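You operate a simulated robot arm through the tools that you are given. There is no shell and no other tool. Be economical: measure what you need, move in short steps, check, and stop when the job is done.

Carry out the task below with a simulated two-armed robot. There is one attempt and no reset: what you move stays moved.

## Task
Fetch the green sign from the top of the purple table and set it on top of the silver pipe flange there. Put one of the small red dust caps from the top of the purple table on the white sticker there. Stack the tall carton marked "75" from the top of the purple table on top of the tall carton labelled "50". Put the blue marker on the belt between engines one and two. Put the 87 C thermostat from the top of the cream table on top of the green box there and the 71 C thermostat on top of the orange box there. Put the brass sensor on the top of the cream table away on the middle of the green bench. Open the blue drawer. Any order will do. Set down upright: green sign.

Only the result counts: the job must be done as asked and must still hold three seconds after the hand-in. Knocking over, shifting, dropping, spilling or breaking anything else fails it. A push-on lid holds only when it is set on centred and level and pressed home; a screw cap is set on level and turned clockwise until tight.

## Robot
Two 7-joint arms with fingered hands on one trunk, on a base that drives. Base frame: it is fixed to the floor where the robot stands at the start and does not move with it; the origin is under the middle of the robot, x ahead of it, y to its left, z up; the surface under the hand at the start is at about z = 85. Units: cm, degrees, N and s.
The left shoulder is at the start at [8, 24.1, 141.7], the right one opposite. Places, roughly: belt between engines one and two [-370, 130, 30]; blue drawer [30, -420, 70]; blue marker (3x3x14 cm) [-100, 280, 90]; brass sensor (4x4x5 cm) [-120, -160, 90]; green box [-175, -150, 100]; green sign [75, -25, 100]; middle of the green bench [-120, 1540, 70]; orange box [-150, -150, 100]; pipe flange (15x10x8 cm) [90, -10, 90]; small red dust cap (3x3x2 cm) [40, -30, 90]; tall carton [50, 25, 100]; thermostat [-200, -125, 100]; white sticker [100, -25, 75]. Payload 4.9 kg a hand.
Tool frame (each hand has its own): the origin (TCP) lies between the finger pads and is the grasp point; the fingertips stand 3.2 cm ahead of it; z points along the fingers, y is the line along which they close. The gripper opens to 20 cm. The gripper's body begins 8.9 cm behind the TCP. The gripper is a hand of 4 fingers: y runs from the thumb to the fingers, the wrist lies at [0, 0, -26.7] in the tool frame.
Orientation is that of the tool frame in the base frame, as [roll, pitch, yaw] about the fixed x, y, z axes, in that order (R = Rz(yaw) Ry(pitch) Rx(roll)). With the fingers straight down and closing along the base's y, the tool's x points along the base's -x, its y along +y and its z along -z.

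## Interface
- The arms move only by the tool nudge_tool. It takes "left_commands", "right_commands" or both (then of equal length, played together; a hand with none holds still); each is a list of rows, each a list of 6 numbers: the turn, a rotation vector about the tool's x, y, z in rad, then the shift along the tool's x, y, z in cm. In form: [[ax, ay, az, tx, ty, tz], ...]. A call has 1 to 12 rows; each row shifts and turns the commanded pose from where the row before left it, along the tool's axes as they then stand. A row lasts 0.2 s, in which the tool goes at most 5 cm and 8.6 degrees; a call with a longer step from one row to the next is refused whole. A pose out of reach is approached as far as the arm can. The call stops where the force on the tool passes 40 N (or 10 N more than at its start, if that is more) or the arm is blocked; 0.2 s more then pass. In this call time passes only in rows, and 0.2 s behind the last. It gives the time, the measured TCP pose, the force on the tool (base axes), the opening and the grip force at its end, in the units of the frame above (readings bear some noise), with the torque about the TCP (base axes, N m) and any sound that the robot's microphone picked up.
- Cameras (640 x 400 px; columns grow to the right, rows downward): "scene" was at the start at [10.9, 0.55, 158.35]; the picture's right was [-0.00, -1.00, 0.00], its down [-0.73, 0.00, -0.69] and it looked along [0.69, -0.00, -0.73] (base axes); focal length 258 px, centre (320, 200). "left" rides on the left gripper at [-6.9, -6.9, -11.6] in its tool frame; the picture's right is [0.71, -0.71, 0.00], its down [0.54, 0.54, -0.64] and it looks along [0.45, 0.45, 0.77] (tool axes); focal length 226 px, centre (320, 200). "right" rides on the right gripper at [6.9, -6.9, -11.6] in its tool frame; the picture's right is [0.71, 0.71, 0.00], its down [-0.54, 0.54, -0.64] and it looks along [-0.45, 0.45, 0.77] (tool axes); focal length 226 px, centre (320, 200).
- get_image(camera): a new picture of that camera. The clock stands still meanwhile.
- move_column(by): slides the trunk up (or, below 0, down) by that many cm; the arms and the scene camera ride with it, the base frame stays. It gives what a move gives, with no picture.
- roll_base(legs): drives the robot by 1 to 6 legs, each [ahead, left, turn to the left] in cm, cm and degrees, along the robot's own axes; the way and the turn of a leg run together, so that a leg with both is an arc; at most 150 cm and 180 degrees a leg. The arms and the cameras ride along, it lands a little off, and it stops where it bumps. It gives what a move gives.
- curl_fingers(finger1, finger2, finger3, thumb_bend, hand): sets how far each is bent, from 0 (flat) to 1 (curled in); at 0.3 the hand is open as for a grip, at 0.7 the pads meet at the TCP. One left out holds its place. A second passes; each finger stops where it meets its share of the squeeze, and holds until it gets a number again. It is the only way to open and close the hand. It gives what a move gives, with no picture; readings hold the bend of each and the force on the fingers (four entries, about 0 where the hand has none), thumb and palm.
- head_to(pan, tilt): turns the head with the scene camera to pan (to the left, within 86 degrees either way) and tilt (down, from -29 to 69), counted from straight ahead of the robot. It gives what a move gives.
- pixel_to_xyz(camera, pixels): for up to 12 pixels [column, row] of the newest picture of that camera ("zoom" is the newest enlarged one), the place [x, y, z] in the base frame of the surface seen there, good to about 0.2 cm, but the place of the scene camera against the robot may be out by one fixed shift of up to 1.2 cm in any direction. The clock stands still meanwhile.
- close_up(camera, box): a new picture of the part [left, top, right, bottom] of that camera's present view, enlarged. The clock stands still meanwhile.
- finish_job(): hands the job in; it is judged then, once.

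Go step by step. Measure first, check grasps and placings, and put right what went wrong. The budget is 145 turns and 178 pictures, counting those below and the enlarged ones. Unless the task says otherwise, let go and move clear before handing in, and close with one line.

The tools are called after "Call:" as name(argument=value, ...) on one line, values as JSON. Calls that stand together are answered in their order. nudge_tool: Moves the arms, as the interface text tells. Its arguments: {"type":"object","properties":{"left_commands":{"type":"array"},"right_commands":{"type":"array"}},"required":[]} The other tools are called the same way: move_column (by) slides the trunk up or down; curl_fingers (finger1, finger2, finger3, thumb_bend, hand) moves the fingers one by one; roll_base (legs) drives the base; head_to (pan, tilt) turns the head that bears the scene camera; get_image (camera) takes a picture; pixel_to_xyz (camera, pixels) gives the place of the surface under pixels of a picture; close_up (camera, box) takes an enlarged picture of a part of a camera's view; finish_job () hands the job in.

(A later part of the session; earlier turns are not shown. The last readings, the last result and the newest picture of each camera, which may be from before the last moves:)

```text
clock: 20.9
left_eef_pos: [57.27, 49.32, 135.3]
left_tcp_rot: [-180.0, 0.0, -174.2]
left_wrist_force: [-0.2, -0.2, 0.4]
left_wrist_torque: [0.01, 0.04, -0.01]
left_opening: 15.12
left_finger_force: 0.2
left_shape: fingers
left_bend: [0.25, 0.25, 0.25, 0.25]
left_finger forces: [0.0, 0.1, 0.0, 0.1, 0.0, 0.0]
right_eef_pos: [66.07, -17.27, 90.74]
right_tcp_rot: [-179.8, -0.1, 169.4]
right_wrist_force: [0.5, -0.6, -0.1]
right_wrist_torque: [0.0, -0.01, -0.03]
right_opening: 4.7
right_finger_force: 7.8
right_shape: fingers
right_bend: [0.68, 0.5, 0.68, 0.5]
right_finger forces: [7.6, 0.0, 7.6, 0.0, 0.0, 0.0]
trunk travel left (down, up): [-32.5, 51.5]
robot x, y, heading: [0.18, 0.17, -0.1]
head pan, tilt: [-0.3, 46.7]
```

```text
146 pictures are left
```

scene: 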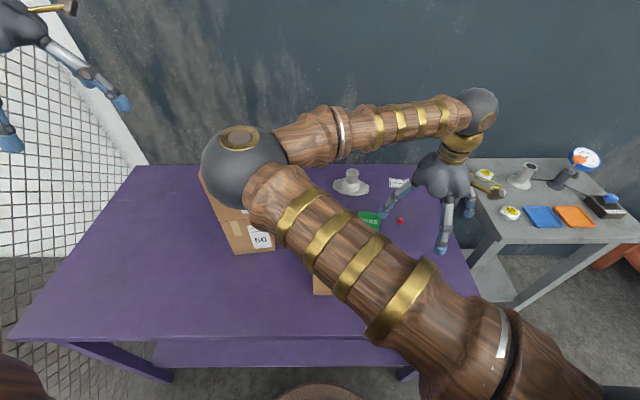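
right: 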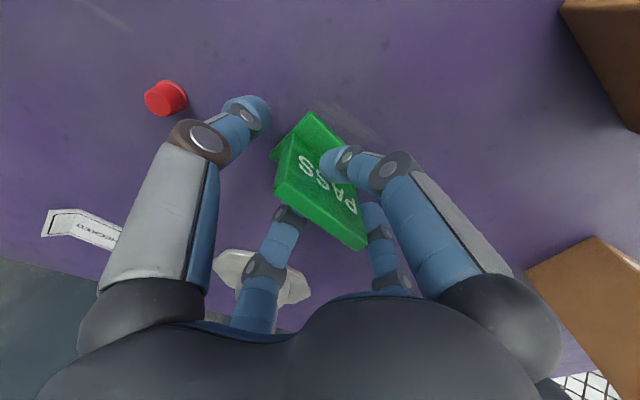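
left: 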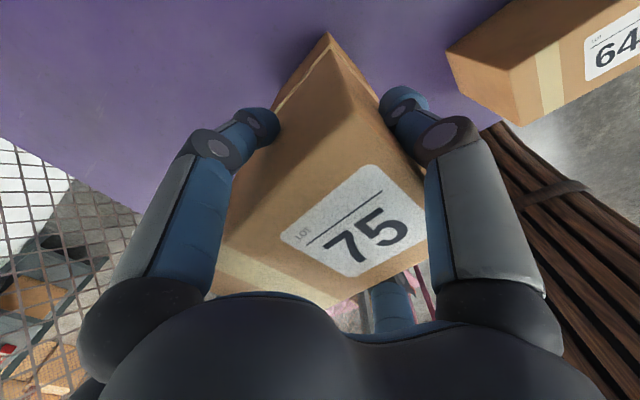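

Fingers 1/3 pinch the panel at 7.6 N each, symmetric. Lift gently and carry it above the neck.

Call:
nudge_tool(right_commands=[[0, 0, 0, 0, 0, -1.5], [0, 0, 0, 0, 0, -3], [0, 0, 0, 0, 0, -3.5], [0, 0, 0, 0, 0, -3], [0, 0, 0, -3.8, 1.494, 0], [0, 0, 0, -3.8, 1.494, 0], [0, 0, 0, -3.8, 1.494, 0], [0, 0, 0, -3.8, 1.494, 0], [0, 0, 0, -3.8, 1.494, 0]])

Call:
get_image(camera="right")

Call:
close_up(camera="scene", box=[300, 120, 460, 240])

```text
clock: 22.9
left_eef_pos: [57.41, 49.14, 135.24]
left_tcp_rot: [179.9, -0.1, -174.4]
left_wrist_force: [0.8, -0.4, -0.1]
left_wrist_torque: [0.02, 0.06, 0.02]
left_opening: 15.12
left_finger_force: 0.1
left_shape: fingers
left_bend: [0.25, 0.25, 0.25, 0.25]
left_finger forces: [0.1, 0.1, 0.0, 0.0, 0.1, 0.1]
right_eef_pos: [85.88, -13.59, 101.6]
right_tcp_rot: [-179.7, -0.2, 169.4]
right_wrist_force: [0.6, -0.3, -0.3]
right_wrist_torque: [0.0, 0.01, 0.01]
right_opening: 4.68
right_finger_force: 7.3
right_shape: fingers
right_bend: [0.68, 0.5, 0.68, 0.5]
right_finger forces: [7.5, 0.0, 7.5, 0.0, 0.0, 0.0]
trunk travel left (down, up): [-32.5, 51.5]
robot x, y, heading: [-0.1, 0.18, -0.2]
head pan, tilt: [-0.3, 46.7]
```

```text
145 pictures are left
```

right: 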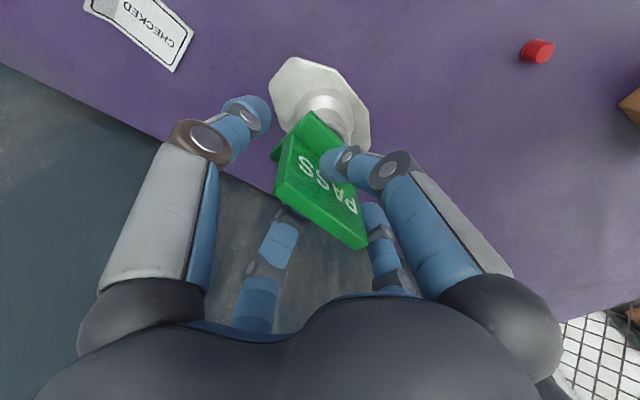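

```text
3.33 times, centred on (380, 180) of scene
```

zoom: 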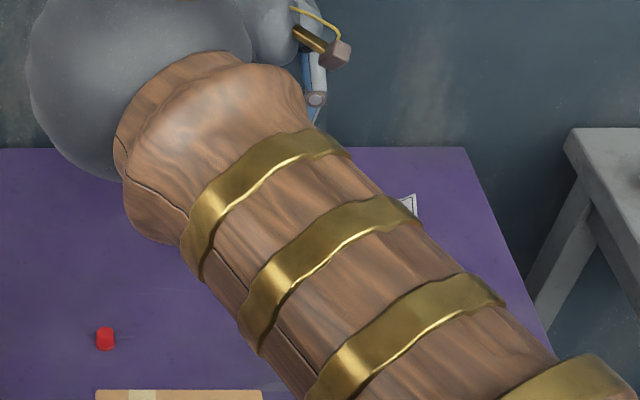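

Sign held. Measuring its current position over the neck.

Call:
pixel_to_xyz(camera="right", pixels=[[280, 192], [364, 245], [311, 115], [325, 220], [277, 155], [323, 100], [345, 130], [305, 110]])

Call:
close_up(camera="right", box=[250, 50, 390, 260])

```text
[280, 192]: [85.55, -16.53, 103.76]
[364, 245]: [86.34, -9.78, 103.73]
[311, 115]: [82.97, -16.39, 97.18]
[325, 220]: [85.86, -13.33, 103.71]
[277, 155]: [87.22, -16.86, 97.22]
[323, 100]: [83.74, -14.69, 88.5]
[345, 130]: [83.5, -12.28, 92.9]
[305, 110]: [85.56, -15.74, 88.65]
```

```text
1.90 times, centred on (320, 155) of right
```

zoom: 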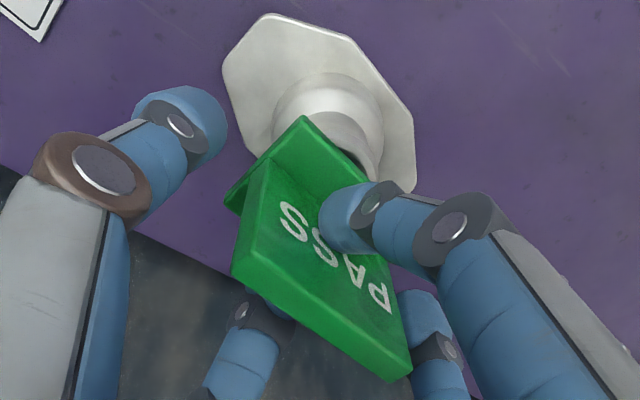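

Sign centre ≈ (85.95,-13.2), nearly perfect over rim (86.05,-13.1). Lower ~3 cm onto the rim.

Call:
nudge_tool(right_commands=[[0, 0, 0, -0.1, 0.1, 1.4], [0, 0, 0, 0, 0, 1.2], [0, 0, 0, 0, 0, 0.15], [0, 0, 0, 0, 0, 0.15]])

```text
clock: 23.9
left_eef_pos: [57.19, 49.33, 135.3]
left_tcp_rot: [-179.9, 0.0, -174.2]
left_wrist_force: [0.1, 0.0, 0.2]
left_wrist_torque: [-0.02, 0.02, 0.0]
left_opening: 15.09
left_finger_force: 0.0
left_shape: fingers
left_bend: [0.25, 0.25, 0.25, 0.25]
left_finger forces: [0.0, 0.0, 0.0, 0.0, 0.1, 0.1]
right_eef_pos: [86.02, -13.24, 98.76]
right_tcp_rot: [-179.8, -0.1, 169.3]
right_wrist_force: [-0.2, 0.0, -0.7]
right_wrist_torque: [-0.01, 0.02, -0.01]
right_opening: 4.69
right_finger_force: 7.8
right_shape: fingers
right_bend: [0.68, 0.5, 0.68, 0.5]
right_finger forces: [7.5, 0.0, 7.4, 0.0, 0.1, 0.1]
trunk travel left (down, up): [-32.5, 51.5]
robot x, y, heading: [0.3, 0.04, -0.1]
head pan, tilt: [-0.3, 46.7]
```

Call:
nudge_tool(right_commands=[[0, 0, 0, 0, 0, 0.12], [0, 0, 0, 0, 0, 0.12], [0, 0, 0, 0, 0, 0.1]])

Call:
close_up(camera="right", box=[250, 50, 390, 260])

```text
clock: 24.7
left_eef_pos: [57.23, 49.25, 135.29]
left_tcp_rot: [-179.9, 0.0, -174.2]
left_wrist_force: [0.0, 0.1, 0.5]
left_wrist_torque: [-0.03, 0.01, 0.03]
left_opening: 15.09
left_finger_force: 0.2
left_shape: fingers
left_bend: [0.25, 0.25, 0.25, 0.25]
left_finger forces: [0.0, 0.0, 0.1, 0.0, 0.0, 0.0]
right_eef_pos: [85.92, -13.32, 98.45]
right_tcp_rot: [-179.8, 0.0, 169.4]
right_wrist_force: [0.5, -0.2, 5.8]
right_wrist_torque: [0.0, -0.03, 0.02]
right_opening: 4.69
right_finger_force: 9.6
right_shape: fingers
right_bend: [0.68, 0.5, 0.72, 0.5]
right_finger forces: [8.7, 0.1, 9.9, 0.0, 0.0, 0.1]
trunk travel left (down, up): [-32.5, 51.5]
robot x, y, heading: [-0.16, -0.16, -0.2]
head pan, tilt: [-0.3, 46.7]
```

```text
1.90 times, centred on (320, 155) of right
```

zoom: 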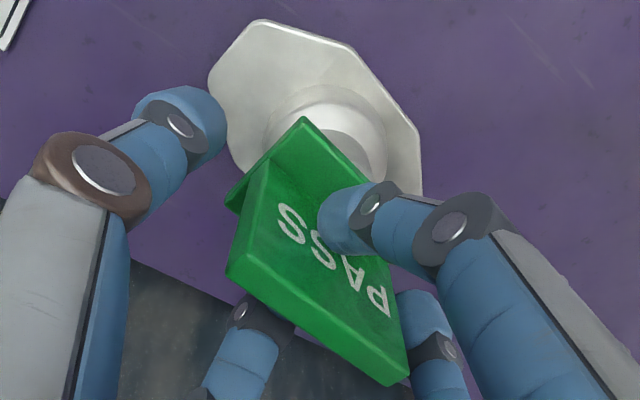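

Contact ~6 N. Release the fingers in two stages.

Call:
curl_fingers(hand="right", finger1=0.6, finger3=0.6)

Call:
curl_fingers(hand="right", finger1=0.3, finger2=0.3, finger3=0.3, thumb_bend=0.3)

Call:
get_image(camera="right")

```text
clock: 25.7
left_eef_pos: [57.03, 49.45, 135.29]
left_tcp_rot: [180.0, 0.0, -174.2]
left_wrist_force: [0.2, 0.2, -0.4]
left_wrist_torque: [0.02, -0.04, -0.02]
left_opening: 15.11
left_finger_force: 0.0
left_shape: fingers
left_bend: [0.25, 0.25, 0.25, 0.25]
left_finger forces: [0.0, 0.1, 0.0, 0.0, 0.1, 0.0]
right_eef_pos: [85.94, -13.31, 98.36]
right_tcp_rot: [-179.8, -0.1, 169.5]
right_wrist_force: [0.4, 0.5, 0.9]
right_wrist_torque: [0.03, -0.02, 0.01]
right_opening: 5.35
right_finger_force: 0.1
right_shape: fingers
right_bend: [0.6, 0.5, 0.6, 0.5]
right_finger forces: [0.0, 0.0, 0.1, 0.0, 0.0, 0.0]
trunk travel left (down, up): [-32.5, 51.5]
robot x, y, heading: [0.15, -0.38, -0.1]
head pan, tilt: [-0.3, 46.7]
```

```text
clock: 26.7
left_eef_pos: [57.28, 49.22, 135.35]
left_tcp_rot: [180.0, 0.0, -174.2]
left_wrist_force: [1.4, -0.7, 0.0]
left_wrist_torque: [0.02, -0.01, 0.0]
left_opening: 15.11
left_finger_force: 0.0
left_shape: fingers
left_bend: [0.25, 0.25, 0.25, 0.25]
left_finger forces: [0.0, 0.1, 0.1, 0.0, 0.0, 0.0]
right_eef_pos: [85.95, -13.22, 98.29]
right_tcp_rot: [-179.8, -0.1, 169.5]
right_wrist_force: [0.4, 0.4, 0.1]
right_wrist_torque: [0.01, 0.02, 0.0]
right_opening: 14.0
right_finger_force: 0.0
right_shape: fingers
right_bend: [0.3, 0.3, 0.3, 0.3]
right_finger forces: [0.1, 0.0, 0.0, 0.0, 0.0, 0.0]
trunk travel left (down, up): [-32.5, 51.5]
robot x, y, heading: [-0.44, -0.08, 0.2]
head pan, tilt: [-0.3, 46.7]
```

```text
141 pictures are left
```

right: 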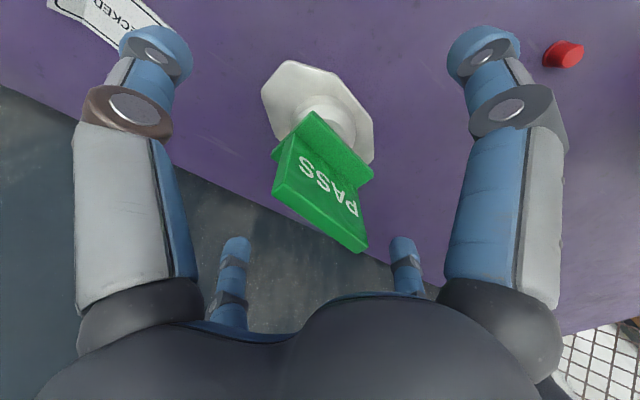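

The sign stands upright on the neck. Rise, and move above the cap at (67.45,-29.0).

Call:
nudge_tool(right_commands=[[0, 0, 0, 0, 0, -4], [0, 0, 0, 0, 0, -4.5], [0, 0, 0, 0, 0, -4], [0, 0, 0, 3.06, -3.78, 0], [0, 0, 0, 3.06, -3.78, 0], [0, 0, 0, 3.06, -3.78, 0], [0, 0, 0, 3.06, -3.78, 0], [0, 0, 0, 3.06, -3.78, 0], [0, 0, 0, 0, 0, 4.5], [0, 0, 0, 0, 0, 4.5]])

Call:
get_image(camera="right")

Call:
get_image(camera="scene")

```text
clock: 28.9
left_eef_pos: [57.33, 49.34, 135.13]
left_tcp_rot: [-180.0, -0.1, -174.2]
left_wrist_force: [0.3, 0.4, 0.3]
left_wrist_torque: [0.01, -0.01, 0.02]
left_opening: 15.1
left_finger_force: 0.0
left_shape: fingers
left_bend: [0.25, 0.25, 0.25, 0.25]
left_finger forces: [0.0, 0.0, 0.1, 0.0, 0.0, 0.0]
right_eef_pos: [67.43, -28.84, 101.93]
right_tcp_rot: [-179.9, 0.0, 169.4]
right_wrist_force: [-0.1, 0.1, -0.9]
right_wrist_torque: [0.03, 0.03, 0.02]
right_opening: 14.01
right_finger_force: 0.1
right_shape: fingers
right_bend: [0.3, 0.3, 0.3, 0.3]
right_finger forces: [0.0, 0.0, 0.1, 0.0, 0.0, 0.1]
trunk travel left (down, up): [-32.5, 51.5]
robot x, y, heading: [-0.27, -0.06, 0.2]
head pan, tilt: [-0.3, 46.7]
```

```text
140 pictures are left
```

right: 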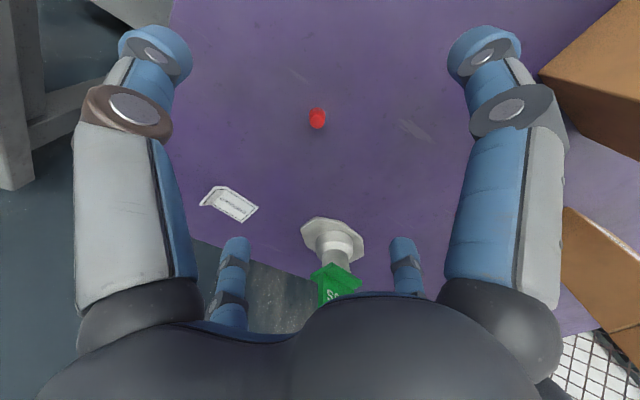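

```text
139 pictures are left
```

scene: 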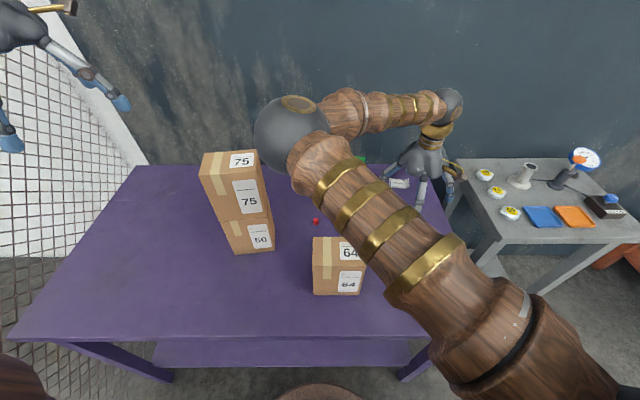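

The cap is at (317,118) and the sticker at (230,203). Measure precisely, and check the elbow distance to the stack.

Call:
close_up(camera="right", box=[190, 90, 350, 240])

Call:
pixel_to_xyz(camera="right", pixels=[[317, 112], [316, 118], [317, 125], [230, 203], [205, 203], [222, 188], [257, 207], [240, 222]])

Call:
pixel_to_xyz(camera="scene", pixels=[[290, 130], [265, 150], [280, 165]])

```text
2.67 times, centred on (270, 165) of right
```

zoom: 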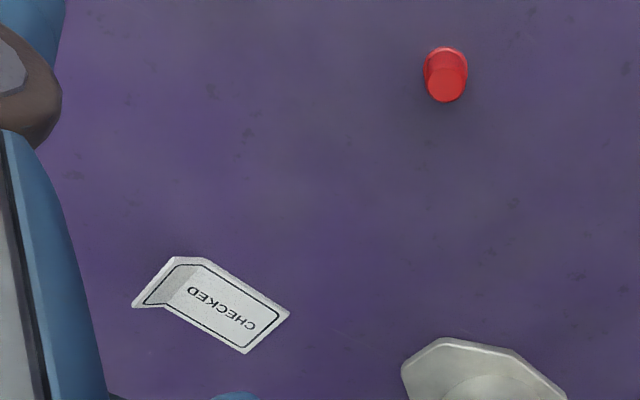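

```text
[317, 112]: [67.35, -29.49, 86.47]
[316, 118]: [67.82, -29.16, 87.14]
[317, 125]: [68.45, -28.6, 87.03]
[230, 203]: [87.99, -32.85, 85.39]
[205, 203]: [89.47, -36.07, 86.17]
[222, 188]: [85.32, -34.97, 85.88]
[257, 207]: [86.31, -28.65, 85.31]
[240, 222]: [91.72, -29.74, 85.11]
```

```text
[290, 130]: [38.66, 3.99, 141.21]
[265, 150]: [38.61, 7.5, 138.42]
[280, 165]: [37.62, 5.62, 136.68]
```

Measure the cap's rim and the sticker's flat extents in zoom.

Call:
pixel_to_xyz(camera="zoom", pixels=[[446, 84], [446, 98], [432, 84], [460, 84], [446, 70], [285, 312], [245, 350], [215, 310], [185, 268], [165, 305], [195, 262]])

```text
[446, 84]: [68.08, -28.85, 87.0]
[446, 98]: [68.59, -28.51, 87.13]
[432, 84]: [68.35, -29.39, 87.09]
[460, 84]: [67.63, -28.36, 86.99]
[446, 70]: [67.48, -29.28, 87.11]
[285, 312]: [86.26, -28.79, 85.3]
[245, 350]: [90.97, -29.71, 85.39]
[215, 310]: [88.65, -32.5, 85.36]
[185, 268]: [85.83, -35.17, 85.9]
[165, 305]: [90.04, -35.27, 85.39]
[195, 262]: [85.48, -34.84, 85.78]
```

Cap centre (68.05,-28.87). Descend to TCP z ≈ 88.7 and pinch with fingers 1/3.

Call:
nudge_tool(right_commands=[[0, 0, 0, -0.6, 0.1, 4.4], [0, 0, 0, 0, 0, 4.6], [0, 0, 0, 0, 0, 3], [0, 0, 0, 0, 0, 1.2]])

Call:
curl_fingers(hand="right", finger1=0.74, finger3=0.74)

Call:
get_image(camera="right")

```text
clock: 29.9
left_eef_pos: [57.33, 49.25, 135.18]
left_tcp_rot: [-179.9, 0.0, -174.3]
left_wrist_force: [0.4, 0.1, -0.1]
left_wrist_torque: [0.03, 0.0, -0.01]
left_opening: 15.1
left_finger_force: 0.1
left_shape: fingers
left_bend: [0.25, 0.25, 0.25, 0.25]
left_finger forces: [0.0, 0.0, 0.0, 0.0, 0.1, 0.0]
right_eef_pos: [67.93, -28.8, 88.89]
right_tcp_rot: [-179.9, -0.1, 169.5]
right_wrist_force: [0.6, 0.6, -0.2]
right_wrist_torque: [0.01, 0.0, 0.01]
right_opening: 14.0
right_finger_force: 0.1
right_shape: fingers
right_bend: [0.3, 0.3, 0.3, 0.3]
right_finger forces: [0.1, 0.0, 0.0, 0.1, 0.0, 0.0]
trunk travel left (down, up): [-32.5, 51.5]
robot x, y, heading: [-0.02, -0.05, -0.4]
head pan, tilt: [-0.3, 46.7]
```

```text
clock: 30.9
left_eef_pos: [57.27, 49.41, 135.32]
left_tcp_rot: [180.0, 0.0, -174.3]
left_wrist_force: [-0.6, -0.3, 0.4]
left_wrist_torque: [0.01, -0.04, -0.02]
left_opening: 15.11
left_finger_force: 0.0
left_shape: fingers
left_bend: [0.25, 0.25, 0.25, 0.25]
left_finger forces: [0.0, 0.1, 0.0, 0.0, 0.1, 0.1]
right_eef_pos: [67.79, -28.79, 88.83]
right_tcp_rot: [-179.7, 0.0, 169.5]
right_wrist_force: [0.1, 0.3, 1.8]
right_wrist_torque: [0.02, 0.0, -0.02]
right_opening: 9.77
right_finger_force: 6.2
right_shape: fingers
right_bend: [0.61, 0.3, 0.73, 0.3]
right_finger forces: [5.7, 0.0, 6.0, 0.0, 0.0, 0.1]
trunk travel left (down, up): [-32.5, 51.5]
robot x, y, heading: [-0.09, -0.24, -0.1]
head pan, tilt: [-0.3, 46.7]
```

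```text
137 pictures are left
```

right: 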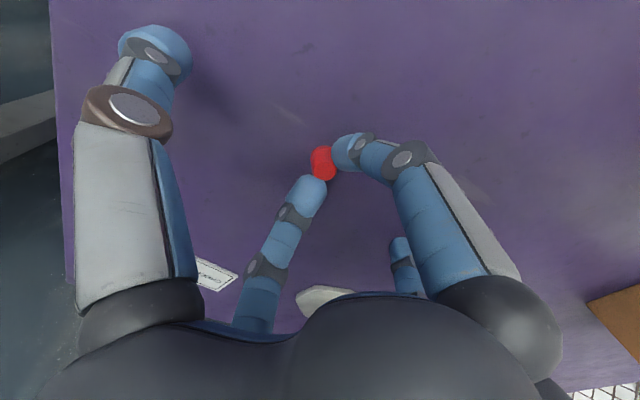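

The pinch is off-centre: cap at (322,162) sits to one side of the fingertips. Zoom and measure before lifting.

Call:
close_up(camera="right", box=[280, 120, 380, 220])

Call:
pixel_to_xyz(camera="right", pixels=[[322, 162], [320, 155], [322, 175], [345, 150], [312, 185]])

```text
4.00 times, centred on (330, 170) of right
```

zoom: 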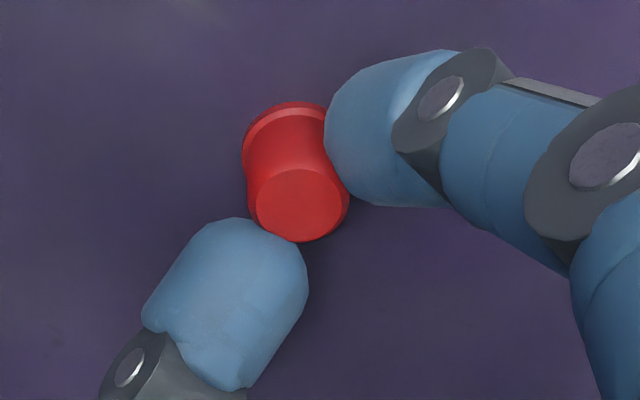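

```text
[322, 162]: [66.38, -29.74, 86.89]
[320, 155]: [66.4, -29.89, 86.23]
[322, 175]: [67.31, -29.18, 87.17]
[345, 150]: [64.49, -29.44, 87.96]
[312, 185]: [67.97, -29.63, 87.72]
```

The cap was pushed to ≈(66.9,-29.3). Open, recentre, and regrip.

Call:
curl_fingers(hand="right", finger1=0.5, finger3=0.5)

Call:
close_up(camera="right", box=[280, 120, 380, 220])

Call:
pixel_to_xyz(camera="zoom", pixels=[[300, 205], [300, 235], [300, 175], [265, 205], [340, 205]])

```text
clock: 31.9
left_eef_pos: [56.96, 49.46, 135.44]
left_tcp_rot: [-179.9, 0.1, -174.3]
left_wrist_force: [0.0, -0.2, 0.4]
left_wrist_torque: [-0.02, -0.01, -0.01]
left_opening: 15.13
left_finger_force: 0.0
left_shape: fingers
left_bend: [0.25, 0.25, 0.25, 0.25]
left_finger forces: [0.0, 0.0, 0.1, 0.1, 0.0, 0.0]
right_eef_pos: [67.76, -28.86, 89.17]
right_tcp_rot: [-179.8, 0.1, 169.4]
right_wrist_force: [0.4, -0.7, 31.1]
right_wrist_torque: [0.02, 0.02, 0.01]
right_opening: 10.6
right_finger_force: 15.1
right_shape: fingers
right_bend: [0.52, 0.3, 0.52, 0.3]
right_finger forces: [15.9, 0.0, 14.5, 0.1, 0.0, 0.0]
trunk travel left (down, up): [-32.5, 51.5]
robot x, y, heading: [-0.04, -0.13, 0.1]
head pan, tilt: [-0.3, 46.7]
```

```text
4.00 times, centred on (330, 170) of right
```

zoom: 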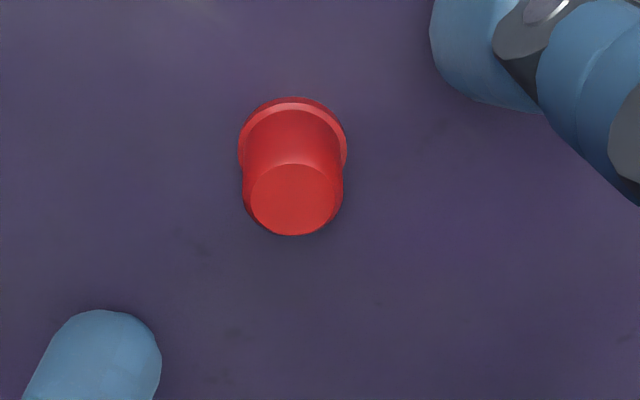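

```text
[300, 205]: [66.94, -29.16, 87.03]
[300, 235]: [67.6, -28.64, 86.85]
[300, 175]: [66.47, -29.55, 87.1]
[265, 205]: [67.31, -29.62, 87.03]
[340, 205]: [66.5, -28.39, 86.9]
```

At bend 0.5 the tips reach lower and press the table (31 N). I'll rise, pre-bend to 0.6, then recentre and descend.

Call:
nudge_tool(right_commands=[[0, 0, 0, 0, 0, -2.5], [0, 0, 0, 0.78, -0.45, -1]])

Call:
curl_fingers(hand="right", finger1=0.59, finger3=0.59)

Call:
get_image(camera="right")

```text
clock: 32.5
left_eef_pos: [57.05, 49.43, 135.33]
left_tcp_rot: [180.0, 0.2, -174.2]
left_wrist_force: [0.4, 0.0, 0.3]
left_wrist_torque: [0.0, -0.02, -0.02]
left_opening: 15.1
left_finger_force: 0.1
left_shape: fingers
left_bend: [0.25, 0.25, 0.25, 0.25]
left_finger forces: [0.1, 0.1, 0.1, 0.1, 0.0, 0.0]
right_eef_pos: [67.03, -29.14, 92.37]
right_tcp_rot: [-179.8, -0.1, 169.4]
right_wrist_force: [0.1, -0.8, 0.3]
right_wrist_torque: [0.04, -0.02, 0.02]
right_opening: 11.01
right_finger_force: 0.0
right_shape: fingers
right_bend: [0.5, 0.3, 0.5, 0.3]
right_finger forces: [0.1, 0.0, 0.1, 0.1, 0.0, 0.0]
trunk travel left (down, up): [-32.5, 51.5]
robot x, y, heading: [0.07, -0.11, 0.0]
head pan, tilt: [-0.3, 46.7]
```

```text
clock: 33.5
left_eef_pos: [57.24, 49.3, 135.25]
left_tcp_rot: [180.0, 0.0, -174.2]
left_wrist_force: [-0.6, -0.7, 0.0]
left_wrist_torque: [0.0, -0.03, -0.03]
left_opening: 15.12
left_finger_force: 0.0
left_shape: fingers
left_bend: [0.25, 0.25, 0.25, 0.25]
left_finger forces: [0.0, 0.1, 0.1, 0.0, 0.1, 0.0]
right_eef_pos: [67.13, -29.19, 92.28]
right_tcp_rot: [-179.9, -0.2, 169.4]
right_wrist_force: [-1.1, -0.1, 0.9]
right_wrist_torque: [-0.03, 0.01, -0.01]
right_opening: 10.14
right_finger_force: 0.1
right_shape: fingers
right_bend: [0.59, 0.3, 0.59, 0.3]
right_finger forces: [0.0, 0.1, 0.1, 0.0, 0.0, 0.0]
trunk travel left (down, up): [-32.5, 51.5]
robot x, y, heading: [-0.1, 0.13, -0.3]
head pan, tilt: [-0.3, 46.7]
```

```text
134 pictures are left
```

right: 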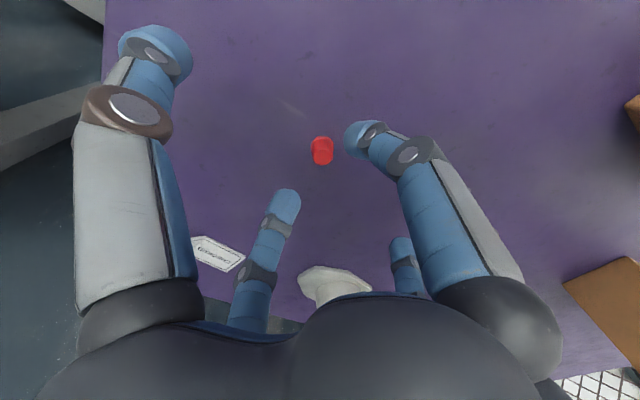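

The cap is centred between the tips. Descend 3.3 cm and close.

Call:
nudge_tool(right_commands=[[0, 0, 0, 0, 0, 2], [0, 0, 0, 0, 0, 1.2]])

Call:
curl_fingers(hand="right", finger1=0.74, finger3=0.74)

Call:
close_up(camera="right", box=[260, 100, 380, 220])

```text
clock: 34.1
left_eef_pos: [57.26, 49.17, 135.26]
left_tcp_rot: [-180.0, 0.0, -174.2]
left_wrist_force: [-0.9, -0.1, 0.1]
left_wrist_torque: [-0.01, 0.0, 0.02]
left_opening: 15.13
left_finger_force: 0.0
left_shape: fingers
left_bend: [0.25, 0.25, 0.25, 0.25]
left_finger forces: [0.0, 0.1, 0.0, 0.0, 0.0, 0.1]
right_eef_pos: [67.28, -29.35, 89.26]
right_tcp_rot: [-179.7, -0.1, 169.4]
right_wrist_force: [0.5, -0.7, 0.1]
right_wrist_torque: [0.02, 0.01, -0.01]
right_opening: 10.15
right_finger_force: 0.0
right_shape: fingers
right_bend: [0.59, 0.3, 0.59, 0.3]
right_finger forces: [0.0, 0.1, 0.0, 0.0, 0.0, 0.1]
trunk travel left (down, up): [-32.5, 51.5]
robot x, y, heading: [0.27, 0.15, 0.0]
head pan, tilt: [-0.3, 46.7]
```

```text
clock: 35.1
left_eef_pos: [57.24, 49.39, 135.26]
left_tcp_rot: [179.9, 0.0, -174.1]
left_wrist_force: [0.9, 0.4, -0.5]
left_wrist_torque: [-0.02, 0.0, -0.04]
left_opening: 15.1
left_finger_force: 0.1
left_shape: fingers
left_bend: [0.25, 0.25, 0.25, 0.25]
left_finger forces: [0.1, 0.0, 0.1, 0.0, 0.0, 0.0]
right_eef_pos: [67.16, -29.3, 89.35]
right_tcp_rot: [-179.8, 0.0, 169.4]
right_wrist_force: [0.2, -0.3, -0.3]
right_wrist_torque: [0.01, -0.02, -0.02]
right_opening: 9.62
right_finger_force: 7.9
right_shape: fingers
right_bend: [0.67, 0.3, 0.67, 0.3]
right_finger forces: [7.7, 0.1, 7.8, 0.1, 0.0, 0.1]
trunk travel left (down, up): [-32.5, 51.5]
robot x, y, heading: [0.24, 0.02, 0.1]
head pan, tilt: [-0.3, 46.7]
```

```text
3.33 times, centred on (320, 160) of right
```

zoom: 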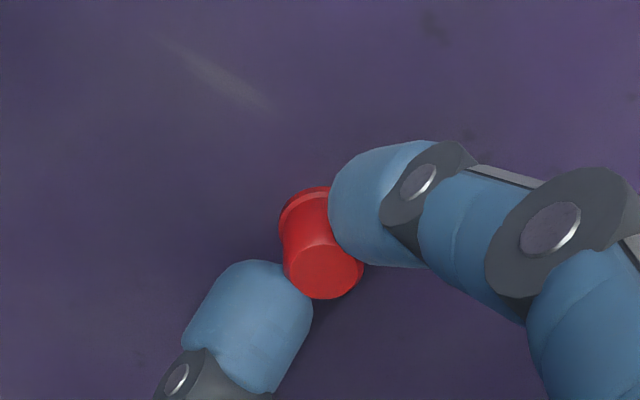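

Symmetric grip, 7.8 N. Lift and carry it over the sticker.

Call:
nudge_tool(right_commands=[[0, 0, 0, 0, 0, -1.5], [0, 0, 0, 0, 0, -3.5], [0, 0, 0, -4.24, 0.26, 0], [0, 0, 0, -4.24, 0.26, 0], [0, 0, 0, -4.24, 0.26, 0], [0, 0, 0, -4.24, 0.26, 0], [0, 0, 0, -4.24, 0.26, 0]])

Call:
close_up(camera="right", box=[220, 60, 400, 240])

Call:
pixel_to_xyz(camera="zoom", pixels=[[320, 220], [320, 230], [320, 240], [330, 225], [310, 235]])

```text
clock: 36.7
left_eef_pos: [57.31, 48.98, 135.17]
left_tcp_rot: [179.9, 0.0, -174.3]
left_wrist_force: [0.0, -0.5, 0.0]
left_wrist_torque: [0.01, 0.02, 0.01]
left_opening: 15.12
left_finger_force: 0.0
left_shape: fingers
left_bend: [0.25, 0.25, 0.25, 0.25]
left_finger forces: [0.1, 0.1, 0.0, 0.0, 0.0, 0.0]
right_eef_pos: [88.31, -32.13, 93.72]
right_tcp_rot: [-179.9, -0.3, 169.5]
right_wrist_force: [0.0, 0.0, -0.4]
right_wrist_torque: [-0.02, 0.0, 0.05]
right_opening: 9.61
right_finger_force: 7.3
right_shape: fingers
right_bend: [0.67, 0.3, 0.67, 0.3]
right_finger forces: [7.5, 0.1, 7.6, 0.0, 0.1, 0.1]
trunk travel left (down, up): [-32.5, 51.5]
robot x, y, heading: [0.33, 0.24, 0.0]
head pan, tilt: [-0.3, 46.7]
```

```text
2.22 times, centred on (310, 150) of right
```

zoom: 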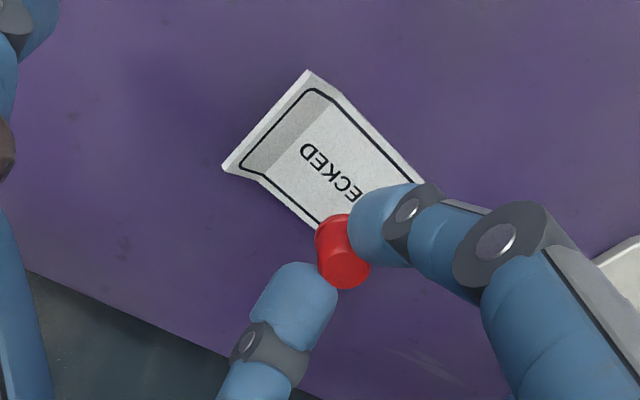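

```text
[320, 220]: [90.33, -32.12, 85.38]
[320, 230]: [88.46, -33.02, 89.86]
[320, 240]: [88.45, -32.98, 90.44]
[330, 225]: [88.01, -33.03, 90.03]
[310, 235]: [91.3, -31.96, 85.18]
```

Measuring the cap's top centre and the sticker's corners.

Call:
pixel_to_xyz(camera="zoom", pixels=[[345, 268], [345, 285], [330, 268], [360, 270], [308, 75], [420, 185], [235, 165], [318, 215]])

```text
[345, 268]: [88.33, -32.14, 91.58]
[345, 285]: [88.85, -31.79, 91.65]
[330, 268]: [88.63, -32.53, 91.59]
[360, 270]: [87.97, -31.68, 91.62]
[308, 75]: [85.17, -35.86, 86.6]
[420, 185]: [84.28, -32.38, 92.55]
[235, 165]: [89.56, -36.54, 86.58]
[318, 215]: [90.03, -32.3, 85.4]
```

Cap centre (88.3,-32.15) is over the sticker's middle. Lower ~4.2 cm.

Call:
nudge_tool(right_commands=[[0, 0, 0, 0, 0, 2], [0, 0, 0, 0, 0, 1.8], [0, 0, 0, 0, 0, 0.2], [0, 0, 0, 0, 0, 0.15]])

Call:
close_up(camera="right", box=[220, 60, 400, 240])

```text
clock: 37.7
left_eef_pos: [57.28, 49.37, 135.35]
left_tcp_rot: [179.9, 0.0, -174.2]
left_wrist_force: [-0.5, 1.0, -0.2]
left_wrist_torque: [0.02, 0.01, 0.01]
left_opening: 15.11
left_finger_force: 0.0
left_shape: fingers
left_bend: [0.25, 0.25, 0.25, 0.25]
left_finger forces: [0.0, 0.0, 0.0, 0.0, 0.1, 0.0]
right_eef_pos: [88.27, -31.95, 89.8]
right_tcp_rot: [-179.8, -0.1, 169.3]
right_wrist_force: [-0.9, 0.0, -0.8]
right_wrist_torque: [0.01, 0.02, 0.03]
right_opening: 9.62
right_finger_force: 7.5
right_shape: fingers
right_bend: [0.67, 0.3, 0.67, 0.3]
right_finger forces: [7.5, 0.1, 7.6, 0.0, 0.1, 0.1]
trunk travel left (down, up): [-32.5, 51.5]
robot x, y, heading: [0.18, -0.1, -0.2]
head pan, tilt: [-0.3, 46.7]
```

```text
2.22 times, centred on (310, 150) of right
```

zoom: 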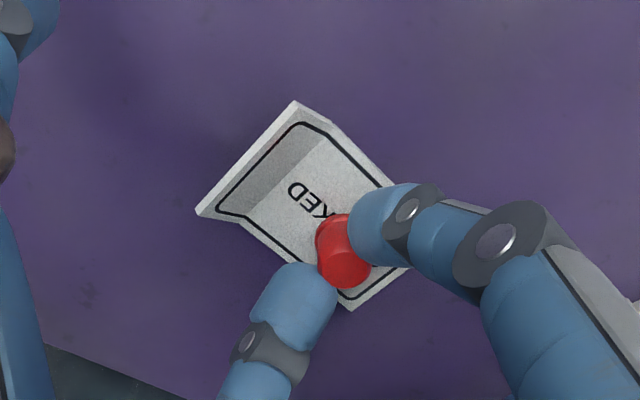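

Not in contact yet; small further steps down.

Call:
nudge_tool(right_commands=[[0, 0, 0, 0, 0, 0.15], [0, 0, 0, 0, 0, 0.12], [0, 0, 0, 0, 0, 0.1]])

Call:
pixel_to_xyz(camera="zoom", pixels=[[345, 268], [350, 300]])

```text
clock: 38.5
left_eef_pos: [57.24, 49.27, 135.29]
left_tcp_rot: [-179.9, -0.1, -174.1]
left_wrist_force: [0.1, 0.3, 0.1]
left_wrist_torque: [-0.01, 0.02, -0.01]
left_opening: 15.09
left_finger_force: 0.0
left_shape: fingers
left_bend: [0.25, 0.25, 0.25, 0.25]
left_finger forces: [0.1, 0.0, 0.0, 0.0, 0.1, 0.0]
right_eef_pos: [88.33, -31.95, 89.59]
right_tcp_rot: [-179.8, -0.2, 169.4]
right_wrist_force: [0.0, -0.4, 0.4]
right_wrist_torque: [0.0, -0.03, 0.02]
right_opening: 9.62
right_finger_force: 8.0
right_shape: fingers
right_bend: [0.67, 0.3, 0.67, 0.3]
right_finger forces: [7.5, 0.0, 7.6, 0.1, 0.1, 0.0]
trunk travel left (down, up): [-32.5, 51.5]
robot x, y, heading: [0.23, -0.28, 0.3]
head pan, tilt: [-0.3, 46.7]
```

```text
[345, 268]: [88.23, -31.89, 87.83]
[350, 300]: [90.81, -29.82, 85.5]
```

Call:
nudge_tool(right_commands=[[0, 0, 0, 0, 0, 0.1], [0, 0, 0, 0, 0, 0.1], [0, 0, 0, 0, 0, 0.1]])

Call:
curl_fingers(hand="right", finger1=0.6, finger3=0.6)

Call:
nudge_tool(right_commands=[[0, 0, 0, 0, 0, -2], [0, 0, 0, 0, 0, -4], [0, 0, 0, 0, 0, -4.5], [0, 0, 0, 0, 0, -4.5]])

Call:
get_image(camera="right")

```text
clock: 39.3
left_eef_pos: [57.16, 49.4, 135.31]
left_tcp_rot: [179.9, 0.0, -174.1]
left_wrist_force: [0.1, -0.2, 0.3]
left_wrist_torque: [0.06, 0.01, -0.04]
left_opening: 15.1
left_finger_force: 0.2
left_shape: fingers
left_bend: [0.25, 0.25, 0.25, 0.25]
left_finger forces: [0.0, 0.0, 0.1, 0.1, 0.1, 0.0]
right_eef_pos: [88.31, -31.93, 89.38]
right_tcp_rot: [-179.8, 0.1, 169.4]
right_wrist_force: [1.0, -0.3, 4.0]
right_wrist_torque: [-0.05, -0.03, -0.04]
right_opening: 9.6
right_finger_force: 8.4
right_shape: fingers
right_bend: [0.67, 0.3, 0.67, 0.3]
right_finger forces: [8.6, 0.1, 9.2, 0.0, 0.0, 0.0]
trunk travel left (down, up): [-32.5, 51.5]
robot x, y, heading: [0.18, 0.39, -0.3]
head pan, tilt: [-0.3, 46.7]
```

```text
clock: 40.3
left_eef_pos: [57.27, 49.28, 135.28]
left_tcp_rot: [-179.9, 0.0, -174.2]
left_wrist_force: [1.1, 0.4, 0.3]
left_wrist_torque: [0.0, 0.03, -0.03]
left_opening: 15.1
left_finger_force: 0.2
left_shape: fingers
left_bend: [0.25, 0.25, 0.25, 0.25]
left_finger forces: [0.0, 0.0, 0.1, 0.1, 0.0, 0.0]
right_eef_pos: [88.3, -31.82, 89.25]
right_tcp_rot: [-179.8, -0.1, 169.4]
right_wrist_force: [0.1, -0.1, 0.2]
right_wrist_torque: [-0.05, -0.01, 0.01]
right_opening: 10.02
right_finger_force: 0.0
right_shape: fingers
right_bend: [0.6, 0.3, 0.6, 0.3]
right_finger forces: [0.0, 0.1, 0.0, 0.0, 0.1, 0.0]
trunk travel left (down, up): [-32.5, 51.5]
robot x, y, heading: [-0.02, 0.01, -0.3]
head pan, tilt: [-0.3, 46.7]
```

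```text
clock: 41.3
left_eef_pos: [57.2, 49.39, 135.34]
left_tcp_rot: [180.0, 0.0, -174.1]
left_wrist_force: [0.4, 0.3, 0.0]
left_wrist_torque: [0.0, -0.03, -0.01]
left_opening: 15.11
left_finger_force: 0.0
left_shape: fingers
left_bend: [0.25, 0.25, 0.25, 0.25]
left_finger forces: [0.1, 0.0, 0.0, 0.0, 0.0, 0.1]
right_eef_pos: [88.12, -31.77, 104.07]
right_tcp_rot: [-179.7, -0.2, 169.4]
right_wrist_force: [-0.7, 0.3, 0.8]
right_wrist_torque: [0.0, -0.01, 0.0]
right_opening: 10.0
right_finger_force: 0.0
right_shape: fingers
right_bend: [0.6, 0.3, 0.6, 0.3]
right_finger forces: [0.1, 0.0, 0.0, 0.1, 0.0, 0.1]
trunk travel left (down, up): [-32.5, 51.5]
robot x, y, heading: [-0.51, 0.02, 0.0]
head pan, tilt: [-0.3, 46.7]
```

```text
130 pictures are left
```

right: 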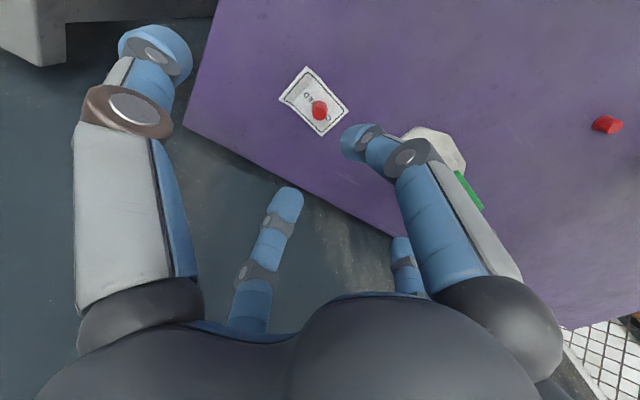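

The cap stands on the sticker. Now raise and retract the right arm for driving.

Call:
nudge_tool(right_commands=[[0, 0, 0, 0, 0, -4.8], [0, 0, 0, 0, 0, -4.8], [0, 0, 0, 0, 0, -4.8], [0, 0, 0, 0, 0, -4.8], [0, 0, 0, 4.7, -0.87, 0], [0, 0, 0, 4.7, -0.87, 0], [0, 0, 0, 4.7, -0.87, 0], [0, 0, 0, 4.7, -0.87, 0], [0, 0, 0, 4.7, -0.87, 0], [0, 0, 0, 4.7, -0.87, 0], [0, 0, 0, 4.7, -0.87, 0], [0, 0, 0, 4.7, -0.87, 0]])

Call:
curl_fingers(hand="right", finger1=0.3, finger3=0.3)

Call:
get_image(camera="scene")

Call:
head_to(pan=-86, tilt=25)

Call:
get_image(camera="scene")

Call:
head_to(pan=86, tilt=25)

Call:
get_image(camera="scene")

```text
clock: 43.9
left_eef_pos: [57.0, 49.46, 135.42]
left_tcp_rot: [-179.9, 0.0, -174.1]
left_wrist_force: [-0.3, 0.1, 0.6]
left_wrist_torque: [-0.01, -0.03, 0.01]
left_opening: 15.07
left_finger_force: 0.0
left_shape: fingers
left_bend: [0.25, 0.25, 0.25, 0.25]
left_finger forces: [0.1, 0.0, 0.0, 0.0, 0.0, 0.1]
right_eef_pos: [49.92, -31.5, 123.59]
right_tcp_rot: [-179.8, 0.0, 169.5]
right_wrist_force: [-0.4, 0.5, 0.3]
right_wrist_torque: [-0.04, -0.03, 0.01]
right_opening: 10.01
right_finger_force: 0.1
right_shape: fingers
right_bend: [0.6, 0.3, 0.6, 0.3]
right_finger forces: [0.1, 0.0, 0.1, 0.0, 0.1, 0.0]
trunk travel left (down, up): [-32.5, 51.5]
robot x, y, heading: [-0.12, -0.06, -0.0]
head pan, tilt: [-0.3, 46.7]
```

```text
clock: 44.9
left_eef_pos: [57.2, 49.35, 135.19]
left_tcp_rot: [-179.9, 0.0, -174.3]
left_wrist_force: [0.2, -0.2, 1.2]
left_wrist_torque: [-0.04, -0.01, -0.02]
left_opening: 15.12
left_finger_force: 0.1
left_shape: fingers
left_bend: [0.25, 0.25, 0.25, 0.25]
left_finger forces: [0.1, 0.0, 0.0, 0.0, 0.1, 0.0]
right_eef_pos: [50.21, -31.58, 123.43]
right_tcp_rot: [-179.8, -0.1, 169.4]
right_wrist_force: [0.2, 0.0, -0.2]
right_wrist_torque: [0.01, 0.01, 0.03]
right_opening: 13.99
right_finger_force: 0.0
right_shape: fingers
right_bend: [0.3, 0.3, 0.3, 0.3]
right_finger forces: [0.0, 0.0, 0.0, 0.0, 0.1, 0.0]
trunk travel left (down, up): [-32.5, 51.5]
robot x, y, heading: [0.02, 0.21, 0.1]
head pan, tilt: [-0.3, 46.7]
```

```text
129 pictures are left
```

scene: 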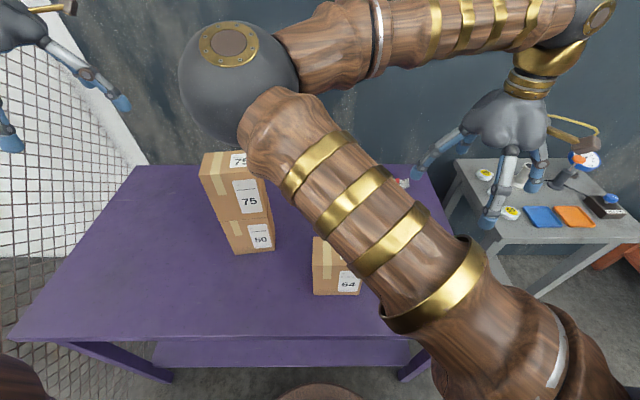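

```text
clock: 46.5
left_eef_pos: [57.3, 49.31, 135.32]
left_tcp_rot: [-179.9, 0.0, -174.2]
left_wrist_force: [0.3, 0.3, -0.4]
left_wrist_torque: [0.03, -0.02, 0.03]
left_opening: 15.14
left_finger_force: 0.0
left_shape: fingers
left_bend: [0.25, 0.25, 0.25, 0.25]
left_finger forces: [0.1, 0.1, 0.0, 0.0, 0.1, 0.0]
right_eef_pos: [50.13, -31.49, 123.49]
right_tcp_rot: [-179.8, 0.0, 169.3]
right_wrist_force: [0.7, -0.2, -0.2]
right_wrist_torque: [0.02, 0.01, 0.02]
right_opening: 14.0
right_finger_force: 0.0
right_shape: fingers
right_bend: [0.3, 0.3, 0.3, 0.3]
right_finger forces: [0.0, 0.1, 0.1, 0.0, 0.0, 0.1]
trunk travel left (down, up): [-32.5, 51.5]
robot x, y, heading: [-0.2, 0.13, -0.2]
head pan, tilt: [-85.9, 25.0]
```

```text
128 pictures are left
```

scene: 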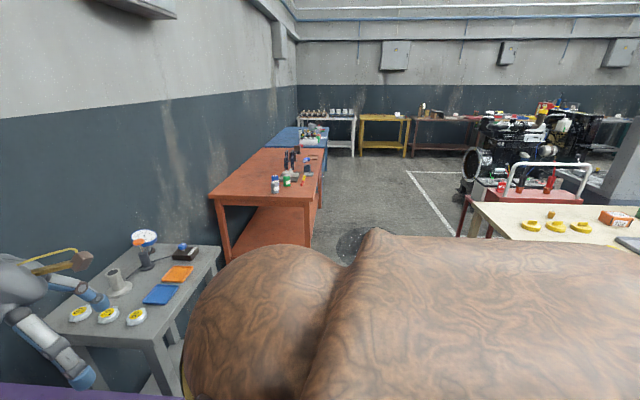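

```text
clock: 49.1
left_eef_pos: [57.19, 49.41, 135.33]
left_tcp_rot: [179.9, -0.1, -174.1]
left_wrist_force: [-0.1, 0.3, -0.6]
left_wrist_torque: [0.0, 0.02, -0.02]
left_opening: 15.14
left_finger_force: 0.1
left_shape: fingers
left_bend: [0.25, 0.25, 0.25, 0.25]
left_finger forces: [0.0, 0.1, 0.1, 0.0, 0.1, 0.0]
right_eef_pos: [50.1, -31.63, 123.35]
right_tcp_rot: [-179.8, -0.2, 169.3]
right_wrist_force: [0.4, 0.8, -0.1]
right_wrist_torque: [-0.02, -0.01, -0.03]
right_opening: 13.99
right_finger_force: 0.1
right_shape: fingers
right_bend: [0.3, 0.3, 0.3, 0.3]
right_finger forces: [0.1, 0.1, 0.0, 0.0, 0.0, 0.0]
trunk travel left (down, up): [-32.5, 51.5]
robot x, y, heading: [0.14, 0.0, -0.2]
head pan, tilt: [85.9, 25.0]
```

```text
127 pictures are left
```

scene: 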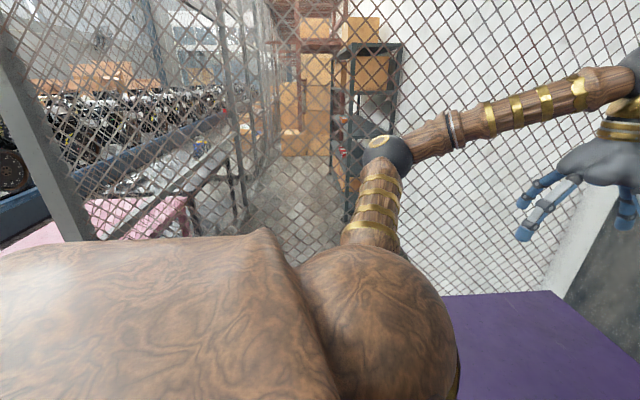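

Grey gauge table is a distractor; cream table is behind right. I'll measure the fence to the left in the current view, then look right again to measure the cream table's extents.

Call:
pixel_to_xyz(camera="scene", pixels=[[60, 210], [300, 200], [450, 250], [235, 180], [110, 215], [205, 155], [25, 215], [150, 100], [560, 270], [350, 225]])

Call:
head_to(pan=-86, tilt=10)

Call:
get_image(camera="scene")

Call:
pixel_to_xyz(camera="scene", pixels=[[475, 285], [490, 268], [630, 270], [480, 310], [550, 290], [616, 278], [525, 285], [555, 290], [550, 276], [575, 290], [320, 225], [215, 260]])

```text
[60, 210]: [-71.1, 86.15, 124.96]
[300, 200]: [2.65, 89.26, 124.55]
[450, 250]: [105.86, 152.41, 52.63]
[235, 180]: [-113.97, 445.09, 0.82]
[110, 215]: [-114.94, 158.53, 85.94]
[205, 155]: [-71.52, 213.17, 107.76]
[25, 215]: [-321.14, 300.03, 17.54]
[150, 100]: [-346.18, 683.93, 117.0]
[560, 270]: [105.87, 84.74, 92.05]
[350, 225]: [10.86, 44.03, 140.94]
```

```text
clock: 51.7
left_eef_pos: [57.21, 49.35, 135.34]
left_tcp_rot: [-180.0, -0.1, -174.2]
left_wrist_force: [0.3, -0.4, 0.2]
left_wrist_torque: [0.03, 0.01, 0.01]
left_opening: 15.1
left_finger_force: 0.0
left_shape: fingers
left_bend: [0.25, 0.25, 0.25, 0.25]
left_finger forces: [0.0, 0.0, 0.0, 0.1, 0.1, 0.0]
right_eef_pos: [50.18, -31.56, 123.37]
right_tcp_rot: [-179.8, 0.0, 169.3]
right_wrist_force: [0.4, 0.1, 0.3]
right_wrist_torque: [0.01, 0.03, 0.01]
right_opening: 13.98
right_finger_force: 0.0
right_shape: fingers
right_bend: [0.3, 0.3, 0.3, 0.3]
right_finger forces: [0.0, 0.0, 0.1, 0.1, 0.0, 0.0]
trunk travel left (down, up): [-32.5, 51.5]
robot x, y, heading: [0.35, 0.27, 0.1]
head pan, tilt: [-85.9, 10.0]
```

```text
126 pictures are left
```

scene: 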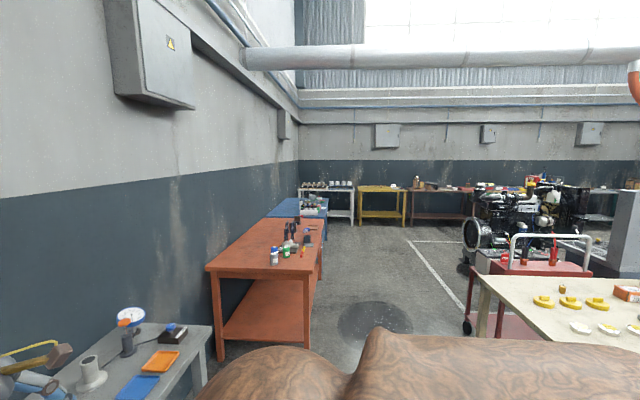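

```text
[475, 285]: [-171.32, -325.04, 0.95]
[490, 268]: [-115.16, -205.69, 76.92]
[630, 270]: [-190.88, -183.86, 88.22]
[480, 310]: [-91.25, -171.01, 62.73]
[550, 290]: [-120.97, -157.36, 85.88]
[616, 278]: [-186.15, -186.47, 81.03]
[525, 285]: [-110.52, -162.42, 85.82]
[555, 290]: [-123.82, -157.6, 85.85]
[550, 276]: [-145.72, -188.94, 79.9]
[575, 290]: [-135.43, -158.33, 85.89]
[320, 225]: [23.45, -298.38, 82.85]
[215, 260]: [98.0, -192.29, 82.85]
```

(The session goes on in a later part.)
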